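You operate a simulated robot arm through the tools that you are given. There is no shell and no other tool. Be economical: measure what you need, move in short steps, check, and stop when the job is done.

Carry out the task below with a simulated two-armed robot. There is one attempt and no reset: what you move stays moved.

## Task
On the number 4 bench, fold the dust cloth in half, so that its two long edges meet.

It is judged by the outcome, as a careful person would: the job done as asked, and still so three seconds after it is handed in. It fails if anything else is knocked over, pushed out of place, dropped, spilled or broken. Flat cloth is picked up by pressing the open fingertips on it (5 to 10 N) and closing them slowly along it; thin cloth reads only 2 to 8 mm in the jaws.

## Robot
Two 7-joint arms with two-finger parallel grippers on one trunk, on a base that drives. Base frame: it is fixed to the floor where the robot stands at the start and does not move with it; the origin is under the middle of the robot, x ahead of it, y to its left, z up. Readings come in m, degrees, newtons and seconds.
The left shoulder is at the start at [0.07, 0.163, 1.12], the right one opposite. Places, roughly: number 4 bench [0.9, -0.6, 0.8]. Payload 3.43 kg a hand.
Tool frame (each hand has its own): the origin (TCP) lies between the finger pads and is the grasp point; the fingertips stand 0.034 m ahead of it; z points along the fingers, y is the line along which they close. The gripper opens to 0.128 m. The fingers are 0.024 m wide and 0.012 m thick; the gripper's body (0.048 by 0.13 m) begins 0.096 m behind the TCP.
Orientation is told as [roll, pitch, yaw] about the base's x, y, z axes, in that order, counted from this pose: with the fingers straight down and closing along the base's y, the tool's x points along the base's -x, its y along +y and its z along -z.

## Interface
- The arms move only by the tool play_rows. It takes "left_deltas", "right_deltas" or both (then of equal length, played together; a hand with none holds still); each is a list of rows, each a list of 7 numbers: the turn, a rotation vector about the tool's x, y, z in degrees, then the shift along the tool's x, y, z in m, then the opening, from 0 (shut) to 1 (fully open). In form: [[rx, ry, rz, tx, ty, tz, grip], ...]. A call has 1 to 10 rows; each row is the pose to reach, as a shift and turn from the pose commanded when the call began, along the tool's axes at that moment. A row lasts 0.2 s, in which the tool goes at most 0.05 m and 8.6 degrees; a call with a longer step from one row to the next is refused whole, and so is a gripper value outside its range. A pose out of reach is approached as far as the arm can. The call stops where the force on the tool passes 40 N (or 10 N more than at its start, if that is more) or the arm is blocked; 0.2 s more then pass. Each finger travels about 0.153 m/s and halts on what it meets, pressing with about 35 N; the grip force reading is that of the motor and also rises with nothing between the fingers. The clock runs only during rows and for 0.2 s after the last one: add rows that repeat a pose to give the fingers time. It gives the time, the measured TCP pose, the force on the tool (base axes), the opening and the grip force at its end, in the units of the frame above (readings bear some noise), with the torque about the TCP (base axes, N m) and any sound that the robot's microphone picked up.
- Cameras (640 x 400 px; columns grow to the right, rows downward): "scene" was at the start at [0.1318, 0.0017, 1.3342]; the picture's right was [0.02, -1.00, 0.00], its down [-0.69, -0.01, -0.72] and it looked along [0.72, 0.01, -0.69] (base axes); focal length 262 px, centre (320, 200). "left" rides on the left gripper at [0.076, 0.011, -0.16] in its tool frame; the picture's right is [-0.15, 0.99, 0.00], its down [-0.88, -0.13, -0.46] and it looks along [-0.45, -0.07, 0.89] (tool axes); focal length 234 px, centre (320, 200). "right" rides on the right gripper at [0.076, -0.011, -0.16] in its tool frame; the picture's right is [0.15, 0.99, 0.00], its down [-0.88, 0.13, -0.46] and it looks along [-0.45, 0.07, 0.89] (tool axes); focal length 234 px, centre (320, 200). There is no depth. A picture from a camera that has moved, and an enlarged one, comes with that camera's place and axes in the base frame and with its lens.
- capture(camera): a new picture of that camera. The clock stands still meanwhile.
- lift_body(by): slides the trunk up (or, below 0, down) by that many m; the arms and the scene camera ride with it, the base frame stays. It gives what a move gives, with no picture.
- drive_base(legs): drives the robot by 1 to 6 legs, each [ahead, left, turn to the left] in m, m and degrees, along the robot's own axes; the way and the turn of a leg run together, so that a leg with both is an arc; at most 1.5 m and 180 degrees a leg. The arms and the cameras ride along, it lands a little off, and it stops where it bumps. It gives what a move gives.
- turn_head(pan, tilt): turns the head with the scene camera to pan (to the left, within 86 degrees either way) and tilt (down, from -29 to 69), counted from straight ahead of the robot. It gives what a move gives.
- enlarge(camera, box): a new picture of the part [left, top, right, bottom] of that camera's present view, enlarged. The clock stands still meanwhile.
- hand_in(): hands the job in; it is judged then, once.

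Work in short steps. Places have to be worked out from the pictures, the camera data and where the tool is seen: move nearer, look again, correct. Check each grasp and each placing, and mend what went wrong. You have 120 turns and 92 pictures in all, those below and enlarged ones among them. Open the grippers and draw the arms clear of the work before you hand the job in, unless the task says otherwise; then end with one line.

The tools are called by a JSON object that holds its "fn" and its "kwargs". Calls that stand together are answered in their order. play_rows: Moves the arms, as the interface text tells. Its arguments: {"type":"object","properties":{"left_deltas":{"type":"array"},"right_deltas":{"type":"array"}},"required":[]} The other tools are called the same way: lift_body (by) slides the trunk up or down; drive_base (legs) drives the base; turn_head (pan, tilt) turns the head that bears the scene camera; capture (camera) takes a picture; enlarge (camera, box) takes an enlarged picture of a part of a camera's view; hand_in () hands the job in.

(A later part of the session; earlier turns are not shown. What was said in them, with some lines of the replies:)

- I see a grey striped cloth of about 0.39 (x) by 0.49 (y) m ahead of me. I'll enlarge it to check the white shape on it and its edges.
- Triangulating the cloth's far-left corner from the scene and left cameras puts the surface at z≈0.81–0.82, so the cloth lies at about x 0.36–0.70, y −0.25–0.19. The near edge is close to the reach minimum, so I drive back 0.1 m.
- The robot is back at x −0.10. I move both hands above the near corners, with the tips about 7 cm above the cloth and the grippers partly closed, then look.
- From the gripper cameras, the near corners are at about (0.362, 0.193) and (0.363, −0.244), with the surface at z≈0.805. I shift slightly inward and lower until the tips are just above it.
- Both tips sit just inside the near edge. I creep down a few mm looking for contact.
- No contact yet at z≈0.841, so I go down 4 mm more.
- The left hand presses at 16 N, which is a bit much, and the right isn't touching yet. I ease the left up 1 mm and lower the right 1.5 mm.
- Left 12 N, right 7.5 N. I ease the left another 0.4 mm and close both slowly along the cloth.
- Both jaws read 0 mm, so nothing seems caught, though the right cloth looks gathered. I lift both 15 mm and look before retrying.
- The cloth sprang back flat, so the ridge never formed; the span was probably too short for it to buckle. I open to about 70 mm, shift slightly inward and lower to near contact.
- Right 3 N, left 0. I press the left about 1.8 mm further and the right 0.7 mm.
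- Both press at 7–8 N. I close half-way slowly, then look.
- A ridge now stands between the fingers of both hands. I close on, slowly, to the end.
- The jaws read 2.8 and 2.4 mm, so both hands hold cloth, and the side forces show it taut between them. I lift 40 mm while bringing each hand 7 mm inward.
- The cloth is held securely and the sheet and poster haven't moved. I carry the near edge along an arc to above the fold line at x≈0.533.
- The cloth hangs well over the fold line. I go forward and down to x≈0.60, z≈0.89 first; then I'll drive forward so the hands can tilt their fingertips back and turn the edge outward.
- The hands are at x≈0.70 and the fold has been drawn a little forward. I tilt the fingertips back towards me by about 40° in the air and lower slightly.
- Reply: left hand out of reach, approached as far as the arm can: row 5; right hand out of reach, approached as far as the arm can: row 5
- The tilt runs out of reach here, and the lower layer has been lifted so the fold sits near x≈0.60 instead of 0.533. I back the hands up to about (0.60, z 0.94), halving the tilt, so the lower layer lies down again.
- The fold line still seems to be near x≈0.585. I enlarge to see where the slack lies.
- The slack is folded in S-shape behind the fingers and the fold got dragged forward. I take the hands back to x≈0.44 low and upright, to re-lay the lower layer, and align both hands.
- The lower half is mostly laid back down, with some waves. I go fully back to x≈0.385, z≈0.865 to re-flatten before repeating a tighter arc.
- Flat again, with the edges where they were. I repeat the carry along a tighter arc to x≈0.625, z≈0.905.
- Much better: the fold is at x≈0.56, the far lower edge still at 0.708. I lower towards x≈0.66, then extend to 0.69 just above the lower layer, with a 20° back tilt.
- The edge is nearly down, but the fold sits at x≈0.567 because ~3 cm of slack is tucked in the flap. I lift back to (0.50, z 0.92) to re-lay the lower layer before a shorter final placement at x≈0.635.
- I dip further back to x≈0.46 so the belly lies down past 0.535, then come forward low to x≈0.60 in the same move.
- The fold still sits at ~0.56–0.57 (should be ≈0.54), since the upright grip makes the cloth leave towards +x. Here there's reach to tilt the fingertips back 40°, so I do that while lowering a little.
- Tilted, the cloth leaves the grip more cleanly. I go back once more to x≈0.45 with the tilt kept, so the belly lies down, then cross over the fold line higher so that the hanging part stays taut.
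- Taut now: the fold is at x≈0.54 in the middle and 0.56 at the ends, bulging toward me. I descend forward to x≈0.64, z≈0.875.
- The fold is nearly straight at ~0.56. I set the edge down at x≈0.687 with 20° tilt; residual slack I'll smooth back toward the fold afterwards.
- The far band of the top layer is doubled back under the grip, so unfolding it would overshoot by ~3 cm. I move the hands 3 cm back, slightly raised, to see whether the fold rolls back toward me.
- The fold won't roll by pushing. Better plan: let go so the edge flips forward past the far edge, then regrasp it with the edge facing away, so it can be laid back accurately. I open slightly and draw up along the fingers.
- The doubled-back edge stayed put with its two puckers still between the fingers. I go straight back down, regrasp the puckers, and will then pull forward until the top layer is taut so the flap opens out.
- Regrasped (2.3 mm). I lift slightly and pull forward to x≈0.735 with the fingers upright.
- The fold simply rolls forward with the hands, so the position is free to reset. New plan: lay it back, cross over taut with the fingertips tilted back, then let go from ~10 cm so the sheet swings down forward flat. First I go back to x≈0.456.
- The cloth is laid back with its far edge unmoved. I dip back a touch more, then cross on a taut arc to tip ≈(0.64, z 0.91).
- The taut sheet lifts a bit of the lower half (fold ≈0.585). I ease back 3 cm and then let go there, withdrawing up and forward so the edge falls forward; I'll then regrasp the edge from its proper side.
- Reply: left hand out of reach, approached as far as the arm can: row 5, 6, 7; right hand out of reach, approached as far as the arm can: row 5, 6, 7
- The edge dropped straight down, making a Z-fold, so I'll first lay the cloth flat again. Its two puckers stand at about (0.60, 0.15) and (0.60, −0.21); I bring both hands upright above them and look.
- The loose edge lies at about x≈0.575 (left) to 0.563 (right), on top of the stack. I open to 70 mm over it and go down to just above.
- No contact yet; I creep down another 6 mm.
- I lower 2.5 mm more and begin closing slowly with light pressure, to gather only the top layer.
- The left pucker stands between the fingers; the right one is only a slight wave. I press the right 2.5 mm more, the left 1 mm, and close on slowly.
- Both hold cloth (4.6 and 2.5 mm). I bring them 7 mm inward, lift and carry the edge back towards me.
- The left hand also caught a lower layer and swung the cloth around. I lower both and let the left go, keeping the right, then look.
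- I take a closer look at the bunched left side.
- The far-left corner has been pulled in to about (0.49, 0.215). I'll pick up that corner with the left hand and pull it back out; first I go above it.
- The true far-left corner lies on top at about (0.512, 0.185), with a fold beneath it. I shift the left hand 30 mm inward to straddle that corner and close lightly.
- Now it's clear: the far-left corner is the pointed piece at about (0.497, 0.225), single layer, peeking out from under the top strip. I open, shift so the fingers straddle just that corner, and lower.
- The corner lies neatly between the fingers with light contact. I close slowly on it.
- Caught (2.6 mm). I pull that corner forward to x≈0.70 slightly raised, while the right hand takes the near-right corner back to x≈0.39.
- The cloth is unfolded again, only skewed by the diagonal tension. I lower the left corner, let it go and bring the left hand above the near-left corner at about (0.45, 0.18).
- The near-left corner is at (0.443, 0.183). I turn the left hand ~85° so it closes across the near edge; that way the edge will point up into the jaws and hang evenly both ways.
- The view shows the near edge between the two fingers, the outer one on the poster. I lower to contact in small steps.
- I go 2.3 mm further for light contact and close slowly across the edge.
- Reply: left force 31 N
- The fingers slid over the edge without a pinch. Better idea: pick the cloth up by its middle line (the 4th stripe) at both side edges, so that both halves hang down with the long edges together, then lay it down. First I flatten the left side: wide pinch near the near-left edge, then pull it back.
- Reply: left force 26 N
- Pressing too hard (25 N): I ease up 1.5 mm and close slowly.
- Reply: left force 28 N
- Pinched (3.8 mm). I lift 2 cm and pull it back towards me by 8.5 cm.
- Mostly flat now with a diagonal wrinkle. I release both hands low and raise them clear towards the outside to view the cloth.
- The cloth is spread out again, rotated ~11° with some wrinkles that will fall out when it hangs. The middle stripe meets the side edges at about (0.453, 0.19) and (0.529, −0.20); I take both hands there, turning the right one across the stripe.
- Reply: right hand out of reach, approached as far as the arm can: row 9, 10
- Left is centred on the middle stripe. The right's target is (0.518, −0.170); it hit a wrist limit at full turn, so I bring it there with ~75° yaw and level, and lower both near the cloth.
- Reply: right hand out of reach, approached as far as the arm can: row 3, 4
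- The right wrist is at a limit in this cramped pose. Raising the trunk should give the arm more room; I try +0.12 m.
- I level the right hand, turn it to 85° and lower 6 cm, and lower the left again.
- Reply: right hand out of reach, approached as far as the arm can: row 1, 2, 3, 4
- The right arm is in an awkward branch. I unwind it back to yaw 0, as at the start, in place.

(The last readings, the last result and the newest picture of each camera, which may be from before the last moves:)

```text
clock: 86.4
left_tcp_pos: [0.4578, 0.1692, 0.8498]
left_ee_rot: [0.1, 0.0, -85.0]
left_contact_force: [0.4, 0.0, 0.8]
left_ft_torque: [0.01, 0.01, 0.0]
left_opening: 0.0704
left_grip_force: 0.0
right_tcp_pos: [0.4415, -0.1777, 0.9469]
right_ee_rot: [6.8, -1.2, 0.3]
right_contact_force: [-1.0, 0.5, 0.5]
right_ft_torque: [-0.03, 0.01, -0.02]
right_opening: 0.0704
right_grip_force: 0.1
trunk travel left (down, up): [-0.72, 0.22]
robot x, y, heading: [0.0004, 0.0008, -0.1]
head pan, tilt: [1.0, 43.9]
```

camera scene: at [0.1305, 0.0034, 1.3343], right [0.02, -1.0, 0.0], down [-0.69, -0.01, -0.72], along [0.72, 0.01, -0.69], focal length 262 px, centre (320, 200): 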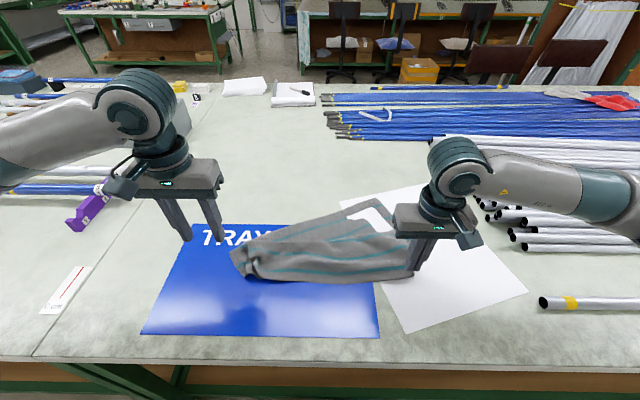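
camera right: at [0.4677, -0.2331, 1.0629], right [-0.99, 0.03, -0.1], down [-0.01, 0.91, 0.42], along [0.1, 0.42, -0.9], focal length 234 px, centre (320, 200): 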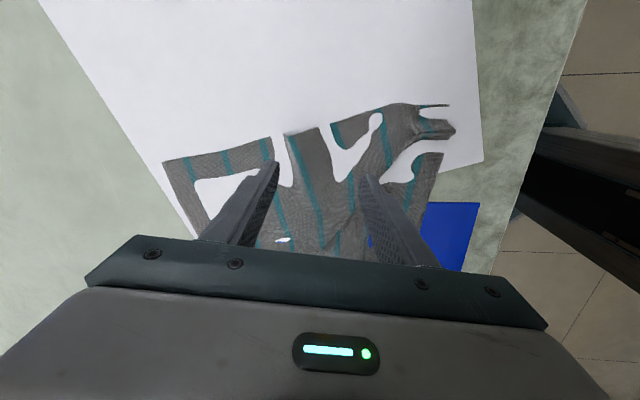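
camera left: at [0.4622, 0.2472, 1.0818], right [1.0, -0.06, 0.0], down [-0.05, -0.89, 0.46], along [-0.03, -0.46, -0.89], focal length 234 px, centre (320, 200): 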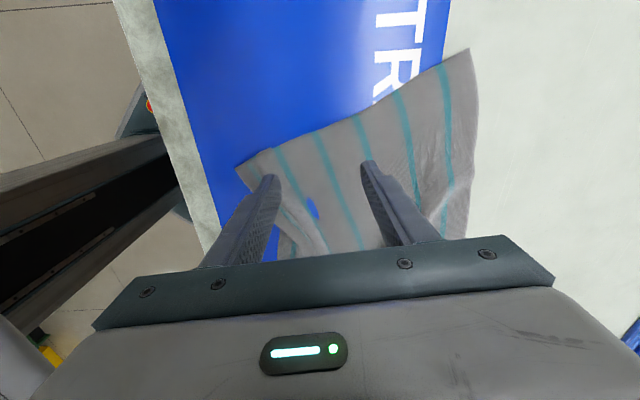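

Unwound. I level the right hand at (0.50, −0.17) and then try turning it the other way (closing is symmetric).

{"fn": "play_rows", "kwargs": {"right_deltas": [[2.3, 0.4, 0, -0.02, 0.003, 0.006, 0.55], [4.6, 0.8, 0, -0.04, 0.005, 0.01, 0.55], [6.8, 1.2, 0, -0.058, 0.008, 0.015, 0.55], [6.8, 1.2, 0, -0.058, 0.008, 0.015, 0.55]]}}

{"fn": "play_rows", "kwargs": {"right_deltas": [[0, 0, 8, 0, 0, 0, 0.55], [0, 0, 16, 0, 0, 0, 0.55], [0, 0, 24, 0, 0, 0, 0.55], [0, 0, 32, 0, 0, 0, 0.55], [0, 0, 40, 0, 0, 0, 0.55], [0, 0, 48, 0, 0, 0, 0.55], [0, 0, 56, 0, 0, 0, 0.55], [0, 0, 64, 0, 0, 0, 0.55], [0, 0, 72, 0, 0, 0, 0.55], [0, 0, 79, 0, 0, 0, 0.55]]}}

```text
clock: 87.4
left_tcp_pos: [0.4573, 0.1689, 0.8508]
left_ee_rot: [0.1, 0.0, -85.0]
left_contact_force: [0.0, -0.3, -0.2]
left_ft_torque: [-0.01, -0.03, 0.01]
left_opening: 0.0702
left_grip_force: 0.1
right_tcp_pos: [0.4986, -0.1665, 0.9333]
right_ee_rot: [0.0, 0.1, 0.7]
right_contact_force: [0.5, -0.4, 0.7]
right_ft_torque: [0.03, -0.03, -0.01]
right_opening: 0.0706
right_grip_force: 0.1
trunk travel left (down, up): [-0.72, 0.22]
robot x, y, heading: [0.0001, -0.0003, -0.1]
head pan, tilt: [1.0, 43.9]
```

```text
clock: 89.6
left_tcp_pos: [0.4586, 0.1693, 0.8521]
left_ee_rot: [-0.1, 0.0, -85.0]
left_contact_force: [0.3, -0.1, -0.5]
left_ft_torque: [0.02, 0.0, -0.04]
left_opening: 0.0705
left_grip_force: 0.1
right_tcp_pos: [0.4981, -0.1668, 0.9337]
right_ee_rot: [0.0, 0.0, -78.5]
right_contact_force: [-0.1, 0.3, 0.8]
right_ft_torque: [0.05, 0.01, 0.01]
right_opening: 0.0705
right_grip_force: 0.2
trunk travel left (down, up): [-0.72, 0.22]
robot x, y, heading: [0.0005, -0.0003, -0.0]
head pan, tilt: [1.0, 43.9]
```

That works. I bring the right over its stripe at (0.518, −0.172) and lower both close to contact, then check the right's view.

{"fn": "play_rows", "kwargs": {"left_deltas": [[0, 0, 0, 0, 0, 0.004, 0.55], [0, 0, 0, 0, 0, 0.008, 0.55], [0, 0, 0, 0, 0, 0.01, 0.55], [0, 0, 0, 0, 0, 0.0115, 0.55]], "right_deltas": [[0, 0, 0, -0.004, 0.009, 0.03, 0.55], [0, 0, 0, -0.009, 0.0186, 0.06, 0.55], [0, 0, 0, -0.009, 0.0186, 0.08, 0.55], [0, 0, 0, -0.009, 0.0186, 0.092, 0.55]]}}

{"fn": "capture", "kwargs": {"camera": "right"}}

```text
clock: 90.6
left_tcp_pos: [0.4586, 0.1698, 0.8401]
left_ee_rot: [0.0, 0.0, -85.0]
left_contact_force: [-0.6, 0.4, 0.8]
left_ft_torque: [-0.02, 0.02, -0.01]
left_opening: 0.0705
left_grip_force: 0.1
right_tcp_pos: [0.5184, -0.1723, 0.8413]
right_ee_rot: [0.1, 0.0, -78.5]
right_contact_force: [-0.2, 0.1, -0.4]
right_ft_torque: [-0.02, -0.04, 0.0]
right_opening: 0.0705
right_grip_force: 0.0
trunk travel left (down, up): [-0.72, 0.22]
robot x, y, heading: [-0.0002, 0.0, -0.0]
head pan, tilt: [1.0, 43.9]
```

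```text
10 pictures are left
camera right: at [0.491, -0.0999, 1.0004], right [0.94, 0.34, 0.0], down [0.3, -0.84, 0.45], along [0.16, -0.43, -0.89], focal length 234 px, centre (320, 200)
```

right: 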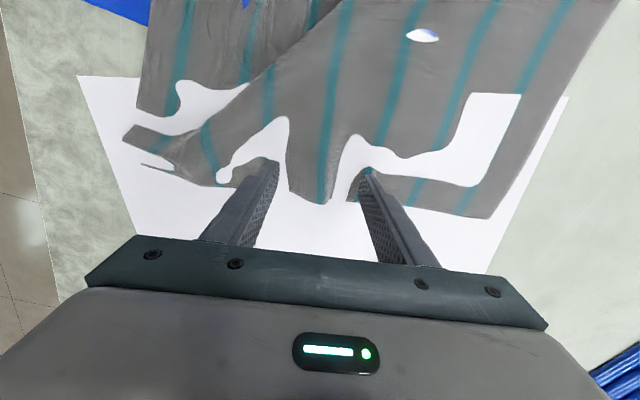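

The 4th stripe lies exactly between the right fingers. I lower the last 3–4 mm into light contact.

{"fn": "play_rows", "kwargs": {"left_deltas": [[0, 0, 0, 0, 0, 0.0015, 0.55], [0, 0, 0, 0, 0, 0.003, 0.55]], "right_deltas": [[0, 0, 0, 0, 0, 0.002, 0.55], [0, 0, 0, 0, 0, 0.0045, 0.55]]}}

```text
clock: 91.2
left_tcp_pos: [0.4579, 0.1706, 0.8374]
left_ee_rot: [-0.1, 0.0, -85.0]
left_contact_force: [0.8, 0.7, 4.4]
left_ft_torque: [0.01, 0.06, 0.0]
left_opening: 0.0704
left_grip_force: 0.0
right_tcp_pos: [0.5178, -0.1716, 0.8363]
right_ee_rot: [0.0, 0.0, -78.4]
right_contact_force: [0.2, 0.9, -0.9]
right_ft_torque: [-0.01, 0.01, 0.02]
right_opening: 0.0704
right_grip_force: 0.0
trunk travel left (down, up): [-0.72, 0.22]
robot x, y, heading: [-0.0026, 0.0008, -0.1]
head pan, tilt: [1.0, 43.9]
```

Left 4 N, right just above contact. I press the right 1.8 mm and the left 0.3 mm.

{"fn": "play_rows", "kwargs": {"left_deltas": [[0, 0, 0, 0, 0, 0.0003, 0.55], [0, 0, 0, 0, 0, 0.0003, 0.55]], "right_deltas": [[0, 0, 0, 0, 0, 0.001, 0.55], [0, 0, 0, 0, 0, 0.0018, 0.55]]}}

```text
clock: 91.8
left_tcp_pos: [0.4587, 0.1688, 0.8378]
left_ee_rot: [0.1, 0.0, -85.0]
left_contact_force: [2.6, 3.2, 8.8]
left_ft_torque: [0.08, 0.13, -0.11]
left_opening: 0.0701
left_grip_force: 0.0
right_tcp_pos: [0.5187, -0.1711, 0.8363]
right_ee_rot: [0.1, -0.1, -78.4]
right_contact_force: [-0.3, 0.6, 5.8]
right_ft_torque: [-0.08, 0.11, 0.0]
right_opening: 0.0706
right_grip_force: 0.1
trunk travel left (down, up): [-0.72, 0.22]
robot x, y, heading: [0.0001, 0.0015, 0.1]
head pan, tilt: [1.0, 43.9]
```

Good: 9 N and 6 N. I close both slowly, first half.

{"fn": "play_rows", "kwargs": {"left_deltas": [[0, 0, 0, 0, 0, 0, 0.52], [0, 0, 0, 0, 0, 0, 0.49], [0, 0, 0, 0, 0, 0, 0.46], [0, 0, 0, 0, 0, 0, 0.43], [0, 0, 0, 0, 0, 0, 0.4], [0, 0, 0, 0, 0, 0, 0.37], [0, 0, 0, 0, 0, 0, 0.34], [0, 0, 0, 0, 0, 0, 0.31], [0, 0, 0, 0, 0, 0, 0.28], [0, 0, 0, 0, 0, 0, 0.25]], "right_deltas": [[0, 0, 0, 0, 0, 0, 0.52], [0, 0, 0, 0, 0, 0, 0.49], [0, 0, 0, 0, 0, 0, 0.46], [0, 0, 0, 0, 0, 0, 0.43], [0, 0, 0, 0, 0, 0, 0.4], [0, 0, 0, 0, 0, 0, 0.37], [0, 0, 0, 0, 0, 0, 0.34], [0, 0, 0, 0, 0, 0, 0.31], [0, 0, 0, 0, 0, 0, 0.28], [0, 0, 0, 0, 0, 0, 0.25]]}}

{"fn": "play_rows", "kwargs": {"left_deltas": [[0, 0, 0, 0, 0, 0, 0.22], [0, 0, 0, 0, 0, 0, 0.19], [0, 0, 0, 0, 0, 0, 0.16], [0, 0, 0, 0, 0, 0, 0.13], [0, 0, 0, 0, 0, 0, 0.1], [0, 0, 0, 0, 0, 0, 0.07], [0, 0, 0, 0, 0, 0, 0.04], [0, 0, 0, 0, 0, 0, 0.02], [0, 0, 0, 0, 0, 0, 0], [0, 0, 0, 0, 0, 0, 0]], "right_deltas": [[0, 0, 0, 0, 0, 0, 0.22], [0, 0, 0, 0, 0, 0, 0.19], [0, 0, 0, 0, 0, 0, 0.16], [0, 0, 0, 0, 0, 0, 0.13], [0, 0, 0, 0, 0, 0, 0.1], [0, 0, 0, 0, 0, 0, 0.07], [0, 0, 0, 0, 0, 0, 0.04], [0, 0, 0, 0, 0, 0, 0.02], [0, 0, 0, 0, 0, 0, 0], [0, 0, 0, 0, 0, 0, 0]]}}

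```text
clock: 94.0
left_tcp_pos: [0.4569, 0.1697, 0.8384]
left_ee_rot: [0.0, 0.0, -85.0]
left_contact_force: [0.2, -0.7, 8.3]
left_ft_torque: [0.01, 0.04, -0.01]
left_opening: 0.0326
left_grip_force: 0.5
right_tcp_pos: [0.5168, -0.1718, 0.8352]
right_ee_rot: [0.2, 0.0, -78.5]
right_contact_force: [0.6, 0.7, 9.9]
right_ft_torque: [-0.09, 0.04, 0.02]
right_opening: 0.0308
right_grip_force: 0.0
trunk travel left (down, up): [-0.72, 0.22]
robot x, y, heading: [0.0025, -0.0021, -0.0]
head pan, tilt: [1.0, 43.9]
```

```text
clock: 96.2
left_tcp_pos: [0.4568, 0.1697, 0.8377]
left_ee_rot: [0.0, 0.0, -85.0]
left_contact_force: [-1.8, -1.1, 9.4]
left_ft_torque: [0.0, 0.11, 0.04]
left_opening: 0.0027
left_grip_force: 34.8
right_tcp_pos: [0.5168, -0.172, 0.8365]
right_ee_rot: [0.1, 0.0, -78.4]
right_contact_force: [-0.3, 0.5, 9.5]
right_ft_torque: [-0.02, 0.0, -0.03]
right_opening: 0.0028
right_grip_force: 35.0
trunk travel left (down, up): [-0.72, 0.22]
robot x, y, heading: [0.0018, -0.0007, 0.0]
head pan, tilt: [1.0, 43.9]
```

Both hold 2.7–2.8 mm on the middle line. I lift 17 cm and align both hands on one line across (x≈0.487).

{"fn": "play_rows", "kwargs": {"left_deltas": [[0, 0, 0, 0, 0, -0.02, 0], [0, 0, 0, 0, 0, -0.05, 0], [0, 0, 1, 0, 0.005, -0.085, 0], [0, 0, 2, 0, 0.012, -0.12, 0], [0, 0, 3, 0, 0.02, -0.15, 0], [0, 0, 5, 0, 0.03, -0.18, 0], [0, 0, 5, 0, 0.03, -0.18, 0], [0, 0, 5, 0, 0.03, -0.18, 0]], "right_deltas": [[0, 0, 0, 0, 0, -0.02, 0], [0, 0, 0, 0, 0, -0.05, 0], [0, 0, 3, 0.001, -0.005, -0.085, 0], [0, 0, 6, 0.002, -0.012, -0.12, 0], [0, 0, 9, 0.003, -0.02, -0.15, 0], [0, 0, 11.5, 0.004, -0.03, -0.18, 0], [0, 0, 11.5, 0.004, -0.03, -0.18, 0], [0, 0, 11.5, 0.004, -0.03, -0.18, 0]]}}

{"fn": "capture", "kwargs": {"camera": "scene"}}

```text
clock: 98.0
left_tcp_pos: [0.4866, 0.172, 1.0155]
left_ee_rot: [0.0, 0.0, -90.0]
left_contact_force: [0.7, 0.6, -1.3]
left_ft_torque: [0.02, -0.03, 0.01]
left_opening: 0.0027
left_grip_force: 35.1
right_tcp_pos: [0.4893, -0.175, 1.014]
right_ee_rot: [0.0, 0.0, -89.9]
right_contact_force: [0.1, 0.0, -0.8]
right_ft_torque: [0.01, -0.01, 0.04]
right_opening: 0.0028
right_grip_force: 34.4
trunk travel left (down, up): [-0.72, 0.22]
robot x, y, heading: [0.0007, -0.0014, 0.0]
head pan, tilt: [1.0, 43.9]
```

```text
9 pictures are left
camera scene: at [0.1313, 0.0016, 1.4542], right [0.02, -1.0, 0.0], down [-0.69, -0.01, -0.72], along [0.72, 0.01, -0.69], focal length 262 px, centre (320, 200)
```

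scene: 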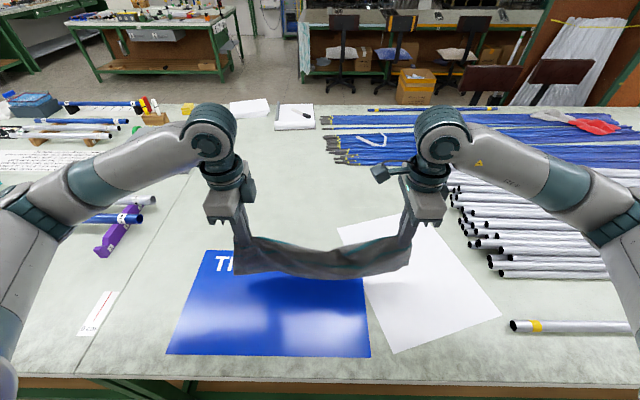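

It hangs folded along the middle; the fold line sags since the hands are too close. I spread them ~18 mm each and move forward over x≈0.60.

{"fn": "play_rows", "kwargs": {"left_deltas": [[0, 0, 0, 0.006, 0.02, 0, 0], [0, 0, 0, 0.012, 0.05, 0, 0], [0, 0, 0, 0.016, 0.08, 0, 0], [0, 0, 0, 0.018, 0.11, 0, 0], [0, 0, 0, 0.018, 0.11, 0, 0], [0, 0, 0, 0.018, 0.11, 0, 0]], "right_deltas": [[0, 0, 0, -0.006, 0.02, 0, 0], [0, 0, 0, -0.012, 0.05, 0, 0], [0, 0, 0, -0.016, 0.08, 0, 0], [0, 0, 0, -0.018, 0.108, 0, 0], [0, 0, 0, -0.018, 0.108, 0, 0], [0, 0, 0, -0.018, 0.108, 0, 0]]}}

{"fn": "enlarge", "kwargs": {"camera": "scene", "box": [200, 150, 480, 325]}}

```text
clock: 99.4
left_tcp_pos: [0.5961, 0.1915, 1.016]
left_ee_rot: [0.1, 0.0, -90.0]
left_contact_force: [-0.7, -0.3, -0.4]
left_ft_torque: [0.0, 0.02, 0.03]
left_opening: 0.0026
left_grip_force: 34.5
right_tcp_pos: [0.5966, -0.1921, 1.0136]
right_ee_rot: [0.0, 0.0, -90.0]
right_contact_force: [0.2, 0.5, -0.5]
right_ft_torque: [0.02, 0.02, 0.06]
right_opening: 0.0026
right_grip_force: 35.3
trunk travel left (down, up): [-0.72, 0.22]
robot x, y, heading: [-0.0029, 0.0049, -0.2]
head pan, tilt: [1.0, 43.9]
```

```text
2.29 times, centred on (340, 238) of scene
camera zoom: at [0.1317, 0.0015, 1.4541], right [0.02, -1.0, 0.0], down [-0.69, -0.01, -0.72], along [0.72, 0.01, -0.69], focal length 599 px, centre (274, 114)
```

zoom: 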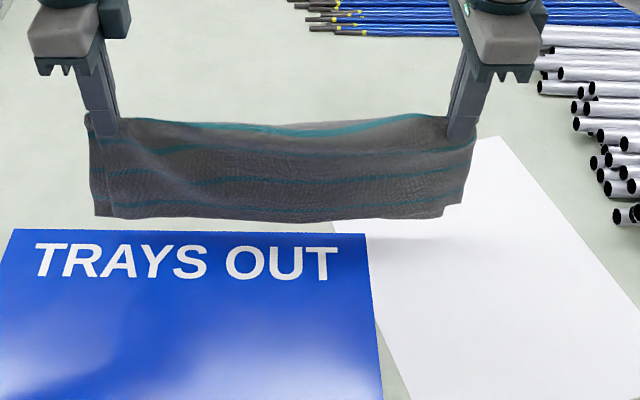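

Excellent: it hangs neatly folded with the long edges together, papers undisturbed. Now I lay it down: the edges touch at x≈0.60 while the hands move back and down, tilting the fingers forward.

{"fn": "play_rows", "kwargs": {"left_deltas": [[-2, 0, 0, 0.001, -0.004, 0.015, 0], [-5, 0, 0, 0.002, -0.009, 0.026, 0], [-12, 0, 0, 0.003, -0.033, 0.037, 0], [-20, 0, 0, 0.004, -0.068, 0.053, 0], [-28, 0, 0, 0.004, -0.102, 0.075, 0], [-36, 0, 0, 0.004, -0.131, 0.1025, 0]], "right_deltas": [[-2, 0, 0, -0.001, -0.004, 0.015, 0], [-5, 0, 0, -0.002, -0.009, 0.026, 0], [-12, 0, 0, -0.003, -0.033, 0.037, 0], [-20, 0, 0, -0.004, -0.068, 0.053, 0], [-28, 0, 0, -0.004, -0.102, 0.075, 0], [-36, 0, 0, -0.004, -0.131, 0.1025, 0]]}}

{"fn": "enlarge", "kwargs": {"camera": "scene", "box": [200, 150, 480, 325]}}

```text
clock: 100.8
left_tcp_pos: [0.4812, 0.1922, 0.9086]
left_ee_rot: [36.0, -0.1, -90.1]
left_contact_force: [0.2, -0.3, 0.2]
left_ft_torque: [0.02, 0.04, 0.02]
left_opening: 0.0028
left_grip_force: 34.6
left hand out of reach, approached as far as the arm can: row 6
right_tcp_pos: [0.4789, -0.1911, 0.9056]
right_ee_rot: [36.1, 0.1, -89.9]
right_contact_force: [-0.2, 0.3, -0.3]
right_ft_torque: [0.02, 0.04, 0.04]
right_opening: 0.0028
right_grip_force: 34.7
right hand out of reach, approached as far as the arm can: row 6
trunk travel left (down, up): [-0.72, 0.22]
robot x, y, heading: [0.0027, -0.0046, 0.3]
head pan, tilt: [1.0, 43.9]
```

```text
2.29 times, centred on (340, 238) of scene
camera zoom: at [0.1302, 0.0015, 1.4546], right [0.02, -1.0, 0.0], down [-0.69, -0.01, -0.72], along [0.72, 0.01, -0.69], focal length 599 px, centre (274, 114)
```

zoom: 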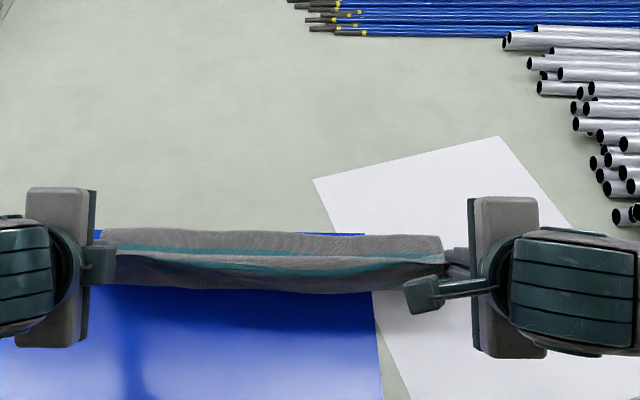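

The arms reach their near limit, so I lower 3 cm here and let the base drive back 6 cm to continue the laying motion.

{"fn": "play_rows", "kwargs": {"left_deltas": [[0, 0, 0, 0, -0.009, 0.012, 0], [0, 0, 0, 0, -0.0176, 0.0243, 0]], "right_deltas": [[0, 0, 0, 0, -0.009, 0.012, 0], [0, 0, 0, 0, -0.0176, 0.0243, 0]]}}

{"fn": "drive_base", "kwargs": {"legs": [[-0.06, 0, 0]]}}

```text
clock: 101.4
left_tcp_pos: [0.4837, 0.1933, 0.8774]
left_ee_rot: [36.0, 0.0, -90.1]
left_contact_force: [0.5, -0.6, -0.5]
left_ft_torque: [0.01, 0.04, 0.01]
left_opening: 0.0026
left_grip_force: 34.8
right_tcp_pos: [0.481, -0.1929, 0.8759]
right_ee_rot: [36.0, 0.0, -89.9]
right_contact_force: [-0.3, 0.6, 1.2]
right_ft_torque: [0.02, 0.05, 0.03]
right_opening: 0.0027
right_grip_force: 34.9
trunk travel left (down, up): [-0.72, 0.22]
robot x, y, heading: [-0.0003, -0.0008, 0.3]
head pan, tilt: [1.0, 43.9]
```

```text
clock: 102.4
left_tcp_pos: [0.4234, 0.1933, 0.875]
left_ee_rot: [35.9, 0.0, -89.9]
left_contact_force: [0.2, -0.2, 0.0]
left_ft_torque: [-0.02, 0.05, 0.01]
left_opening: 0.0025
left_grip_force: 34.5
right_tcp_pos: [0.4213, -0.1919, 0.8748]
right_ee_rot: [36.2, 0.1, -90.0]
right_contact_force: [-1.3, 0.1, 0.4]
right_ft_torque: [0.03, 0.03, 0.0]
right_opening: 0.0027
right_grip_force: 34.7
trunk travel left (down, up): [-0.72, 0.22]
robot x, y, heading: [-0.0608, -0.0015, -0.2]
head pan, tilt: [1.0, 43.9]
```

I lower the rest of the way with a little more forward tilt, then look.

{"fn": "play_rows", "kwargs": {"left_deltas": [[-4, 0, 0, 0, -0.008, 0.008, 0], [-8, 0, 0, 0, -0.0173, 0.0153, 0], [-8, 0, 0, 0, -0.0173, 0.0153, 0]], "right_deltas": [[-4, 0, 0, 0, -0.008, 0.008, 0], [-8, 0, 0, 0, -0.0173, 0.0153, 0], [-8, 0, 0, 0, -0.0173, 0.0153, 0]]}}

{"fn": "enlarge", "kwargs": {"camera": "scene", "box": [200, 150, 480, 325]}}

```text
clock: 103.2
left_tcp_pos: [0.4198, 0.1922, 0.8531]
left_ee_rot: [44.1, -0.1, -90.1]
left_contact_force: [-0.4, -7.1, 0.1]
left_ft_torque: [-0.12, 0.07, -0.13]
left_opening: 0.0027
left_grip_force: 34.9
right_tcp_pos: [0.4275, -0.2033, 0.8774]
right_ee_rot: [38.5, 0.0, -89.1]
right_contact_force: [0.8, 6.7, -1.1]
right_ft_torque: [0.14, 0.05, 0.11]
right_opening: 0.0026
right_grip_force: 36.0
right hand out of reach, approached as far as the arm can: row 1, 2, 3
trunk travel left (down, up): [-0.72, 0.22]
robot x, y, heading: [-0.0589, 0.0004, -0.0]
head pan, tilt: [1.0, 43.9]
```

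```text
2.29 times, centred on (340, 238) of scene
camera zoom: at [0.0726, 0.0014, 1.4541], right [0.02, -1.0, 0.0], down [-0.69, -0.01, -0.72], along [0.72, 0.01, -0.69], focal length 599 px, centre (274, 114)
```

zoom: 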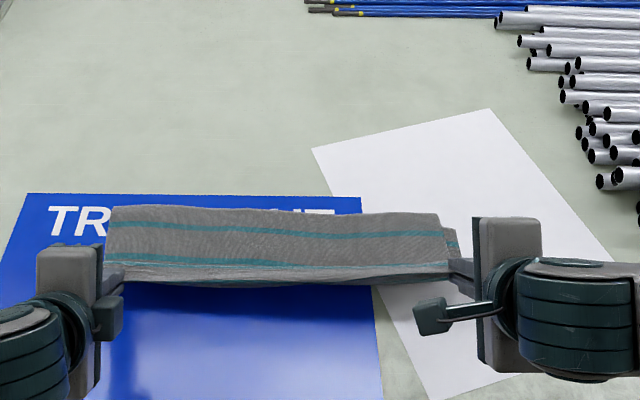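

The folded cloth now lies forward with the edges at the far side. The right hand stopped high at a limit; I bring it in and down with a bit less tilt.

{"fn": "play_rows", "kwargs": {"right_deltas": [[2, 0, 0, 0.004, -0.005, 0.003, 0], [4, 0, 0, 0.008, -0.011, 0.007, 0], [6, 0, 0, 0.01, -0.0165, 0.0112, 0], [6, 0, 0, 0.01, -0.0165, 0.0112, 0]]}}

```text
clock: 104.2
left_tcp_pos: [0.4187, 0.1932, 0.8529]
left_ee_rot: [43.9, 0.1, -90.0]
left_contact_force: [0.3, -0.9, -0.2]
left_ft_torque: [0.01, 0.04, -0.02]
left_opening: 0.0027
left_grip_force: 35.2
right_tcp_pos: [0.4207, -0.1933, 0.8579]
right_ee_rot: [32.5, 0.0, -89.2]
right_contact_force: [0.0, 0.0, 1.0]
right_ft_torque: [0.0, -0.02, 0.01]
right_opening: 0.0027
right_grip_force: 35.0
trunk travel left (down, up): [-0.72, 0.22]
robot x, y, heading: [-0.0629, 0.0008, 0.2]
head pan, tilt: [1.0, 43.9]
```

Both are low and level. I open a little and draw back along the fingers.

{"fn": "play_rows", "kwargs": {"left_deltas": [[0, 0, 0, 0, 0, 0, 0.08], [0, 0, 0, 0, 0.002, 0, 0.2], [0, 0, 0, 0, 0.002, 0, 0.2], [0, 0, 0, 0, 0.002, -0.02, 0.2], [0, 0, 0, 0, 0.002, -0.05, 0.2], [0, 0, 0, 0, 0.002, -0.08, 0.2]], "right_deltas": [[0, 0, 0, 0, 0, 0, 0.08], [0, 0, 0, 0, 0.002, 0, 0.2], [0, 0, 0, 0, 0.002, 0, 0.2], [0, 0, 0, 0, 0.002, -0.02, 0.2], [0, 0, 0, 0, 0.002, -0.05, 0.2], [0, 0, 0, 0, 0.002, -0.08, 0.2]]}}

{"fn": "enlarge", "kwargs": {"camera": "scene", "box": [200, 170, 480, 345]}}

```text
clock: 105.6
left_tcp_pos: [0.4115, 0.1828, 0.8747]
left_ee_rot: [44.0, 0.0, -90.0]
left_contact_force: [0.2, 0.5, 0.4]
left_ft_torque: [-0.01, 0.01, -0.03]
left_opening: 0.0256
left_grip_force: 0.0
left hand out of reach, approached as far as the arm can: row 5, 6
right_tcp_pos: [0.4152, -0.1851, 0.9084]
right_ee_rot: [32.4, -0.1, -89.1]
right_contact_force: [0.1, 0.1, 0.5]
right_ft_torque: [-0.01, 0.01, 0.0]
right_opening: 0.0256
right_grip_force: 0.0
right hand out of reach, approached as far as the arm can: row 5, 6
trunk travel left (down, up): [-0.72, 0.22]
robot x, y, heading: [-0.0574, -0.0038, -0.2]
head pan, tilt: [1.0, 43.9]
```

```text
2.29 times, centred on (340, 258) of scene
camera zoom: at [0.0723, 0.0018, 1.4541], right [0.02, -1.0, 0.0], down [-0.69, -0.01, -0.72], along [0.72, 0.01, -0.69], focal length 599 px, centre (274, 69)
```

zoom: 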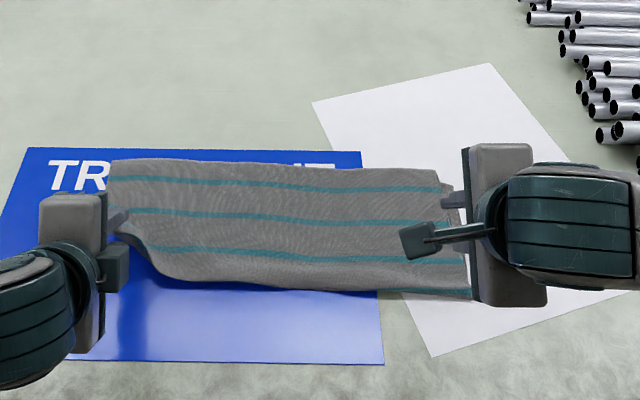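

The fold lies well. The arms can't withdraw further on their own, so I lift the trunk 2 cm and then drive back to draw the fingers out.

{"fn": "lift_body", "kwargs": {"by": 0.02}}

{"fn": "drive_base", "kwargs": {"legs": [[-0.03, 0, 0]]}}

{"fn": "lift_body", "kwargs": {"by": 0.1}}

{"fn": "drive_base", "kwargs": {"legs": [[-0.12, 0, 0]]}}

{"fn": "capture", "kwargs": {"camera": "scene"}}

```text
clock: 106.2
left_tcp_pos: [0.4103, 0.1823, 0.895]
left_ee_rot: [44.0, 0.1, -90.0]
left_contact_force: [0.4, 0.0, 0.1]
left_ft_torque: [0.03, -0.05, -0.01]
left_opening: 0.0259
left_grip_force: 0.1
right_tcp_pos: [0.4149, -0.1851, 0.9298]
right_ee_rot: [32.5, -0.1, -89.0]
right_contact_force: [-0.2, -0.3, -0.6]
right_ft_torque: [-0.01, 0.01, 0.01]
right_opening: 0.0258
right_grip_force: 0.0
trunk travel left (down, up): [-0.74, 0.2]
robot x, y, heading: [-0.0566, 0.001, -0.0]
head pan, tilt: [1.0, 43.9]
```

```text
clock: 107.1
left_tcp_pos: [0.3822, 0.1821, 0.8934]
left_ee_rot: [43.8, 0.0, -90.0]
left_contact_force: [0.2, 0.0, 0.4]
left_ft_torque: [0.02, 0.01, -0.02]
left_opening: 0.0257
left_grip_force: 0.1
right_tcp_pos: [0.3857, -0.1852, 0.9286]
right_ee_rot: [32.3, -0.1, -89.2]
right_contact_force: [0.2, -1.0, 0.2]
right_ft_torque: [0.02, -0.01, 0.04]
right_opening: 0.0257
right_grip_force: 0.0
trunk travel left (down, up): [-0.74, 0.2]
robot x, y, heading: [-0.0891, 0.0036, -0.2]
head pan, tilt: [1.0, 43.9]
```

```text
clock: 108.4
left_tcp_pos: [0.3818, 0.1829, 0.9939]
left_ee_rot: [44.1, 0.1, -90.1]
left_contact_force: [0.8, -0.1, -0.6]
left_ft_torque: [0.0, 0.02, 0.02]
left_opening: 0.0256
left_grip_force: 0.2
right_tcp_pos: [0.3852, -0.1861, 1.0291]
right_ee_rot: [32.5, 0.0, -89.2]
right_contact_force: [0.2, -0.5, 0.1]
right_ft_torque: [-0.01, -0.02, 0.02]
right_opening: 0.0254
right_grip_force: 0.1
trunk travel left (down, up): [-0.84, 0.1]
robot x, y, heading: [-0.0901, -0.0015, 0.0]
head pan, tilt: [1.0, 43.9]
```

```text
clock: 109.7
left_tcp_pos: [0.264, 0.1841, 0.9943]
left_ee_rot: [44.1, 0.0, -90.0]
left_contact_force: [0.3, -0.4, 0.2]
left_ft_torque: [0.0, 0.02, 0.03]
left_opening: 0.0254
left_grip_force: 0.1
right_tcp_pos: [0.2662, -0.1849, 1.0288]
right_ee_rot: [32.3, -0.1, -89.1]
right_contact_force: [1.0, -0.5, -0.6]
right_ft_torque: [0.0, -0.03, 0.0]
right_opening: 0.0254
right_grip_force: 0.0
trunk travel left (down, up): [-0.84, 0.1]
robot x, y, heading: [-0.2106, 0.007, -0.0]
head pan, tilt: [1.0, 43.9]
```

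```text
4 pictures are left
camera scene: at [-0.0763, 0.0018, 1.574], right [0.02, -1.0, 0.0], down [-0.69, -0.01, -0.72], along [0.72, 0.01, -0.69], focal length 262 px, centre (320, 200)
```

scene: 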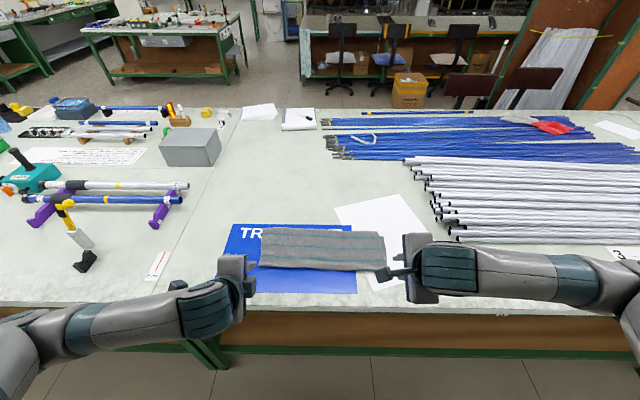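

The fingers are free. I enlarge the cloth to check the edges.

{"fn": "enlarge", "kwargs": {"camera": "scene", "box": [240, 210, 420, 290]}}

```text
3.56 times, centred on (330, 250) of scene
camera zoom: at [-0.0763, 0.0018, 1.574], right [0.02, -1.0, 0.0], down [-0.69, -0.01, -0.72], along [0.72, 0.01, -0.69], focal length 932 px, centre (284, 22)
```

zoom: 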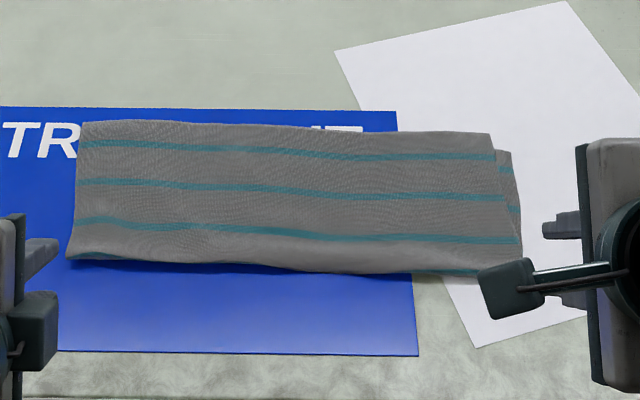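

The cloth is folded flat with the fold toward me; the lower layer peeks out a little at the right end. I move both hands outward to clear the view and inspect that end.

{"fn": "play_rows", "kwargs": {"left_deltas": [[0, 0, 0, 0.04, 0, 0, 0.2], [0, 0, 0, 0.08, 0, 0, 0.2], [0, 0, 0, 0.1, 0, 0, 0.2]], "right_deltas": [[0, 0, 0, -0.04, 0, 0, 0.2], [0, 0, 0, -0.08, 0, 0, 0.2], [0, 0, 0, -0.1, 0, 0, 0.2]]}}

{"fn": "enlarge", "kwargs": {"camera": "scene", "box": [250, 215, 410, 285]}}

```text
clock: 110.5
left_tcp_pos: [0.2635, 0.2834, 0.9938]
left_ee_rot: [44.0, 0.0, -90.0]
left_contact_force: [0.4, 0.8, 0.0]
left_ft_torque: [-0.01, 0.02, -0.01]
left_opening: 0.0256
left_grip_force: 0.0
left hand out of reach, approached as far as the arm can: row 1, 2
right_tcp_pos: [0.2674, -0.2854, 1.029]
right_ee_rot: [32.5, -0.1, -89.0]
right_contact_force: [0.3, 0.6, 0.4]
right_ft_torque: [-0.01, -0.01, -0.03]
right_opening: 0.0256
right_grip_force: 0.2
right hand out of reach, approached as far as the arm can: row 1
trunk travel left (down, up): [-0.84, 0.1]
robot x, y, heading: [-0.2079, 0.0019, -0.3]
head pan, tilt: [1.0, 43.9]
```

```text
4.00 times, centred on (330, 250) of scene
camera zoom: at [-0.0783, 0.002, 1.5742], right [0.02, -1.0, 0.0], down [-0.69, -0.01, -0.72], along [0.72, 0.01, -0.69], focal length 1049 px, centre (280, 0)
```

zoom: 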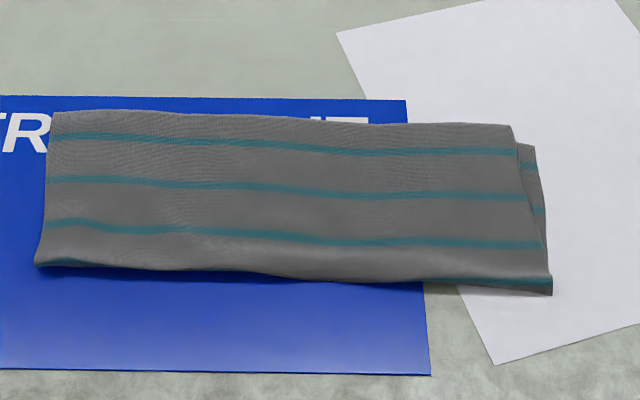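

The two layers lie flat and the long edges run together: within a few mm to about 2 cm at the right end. The poster, sheet and everything else are undisturbed, and the grippers are open and clear, so I hand in.

{"fn": "hand_in", "kwargs": {}}

```text
The job is handed in.
```

The dust cloth on the number 4 bench is folded in half and lying flat, but its long edges don't meet exactly. At the right end the lower layer sits about 2 cm short of the upper one and 2 cm to the side. At the left end the lower edge is hidden under the top layer, so I couldn't check it. The cloth now lies nearer the robot than where it started. Nothing else looked moved in the last pictures, and both grippers are open and drawn clear.
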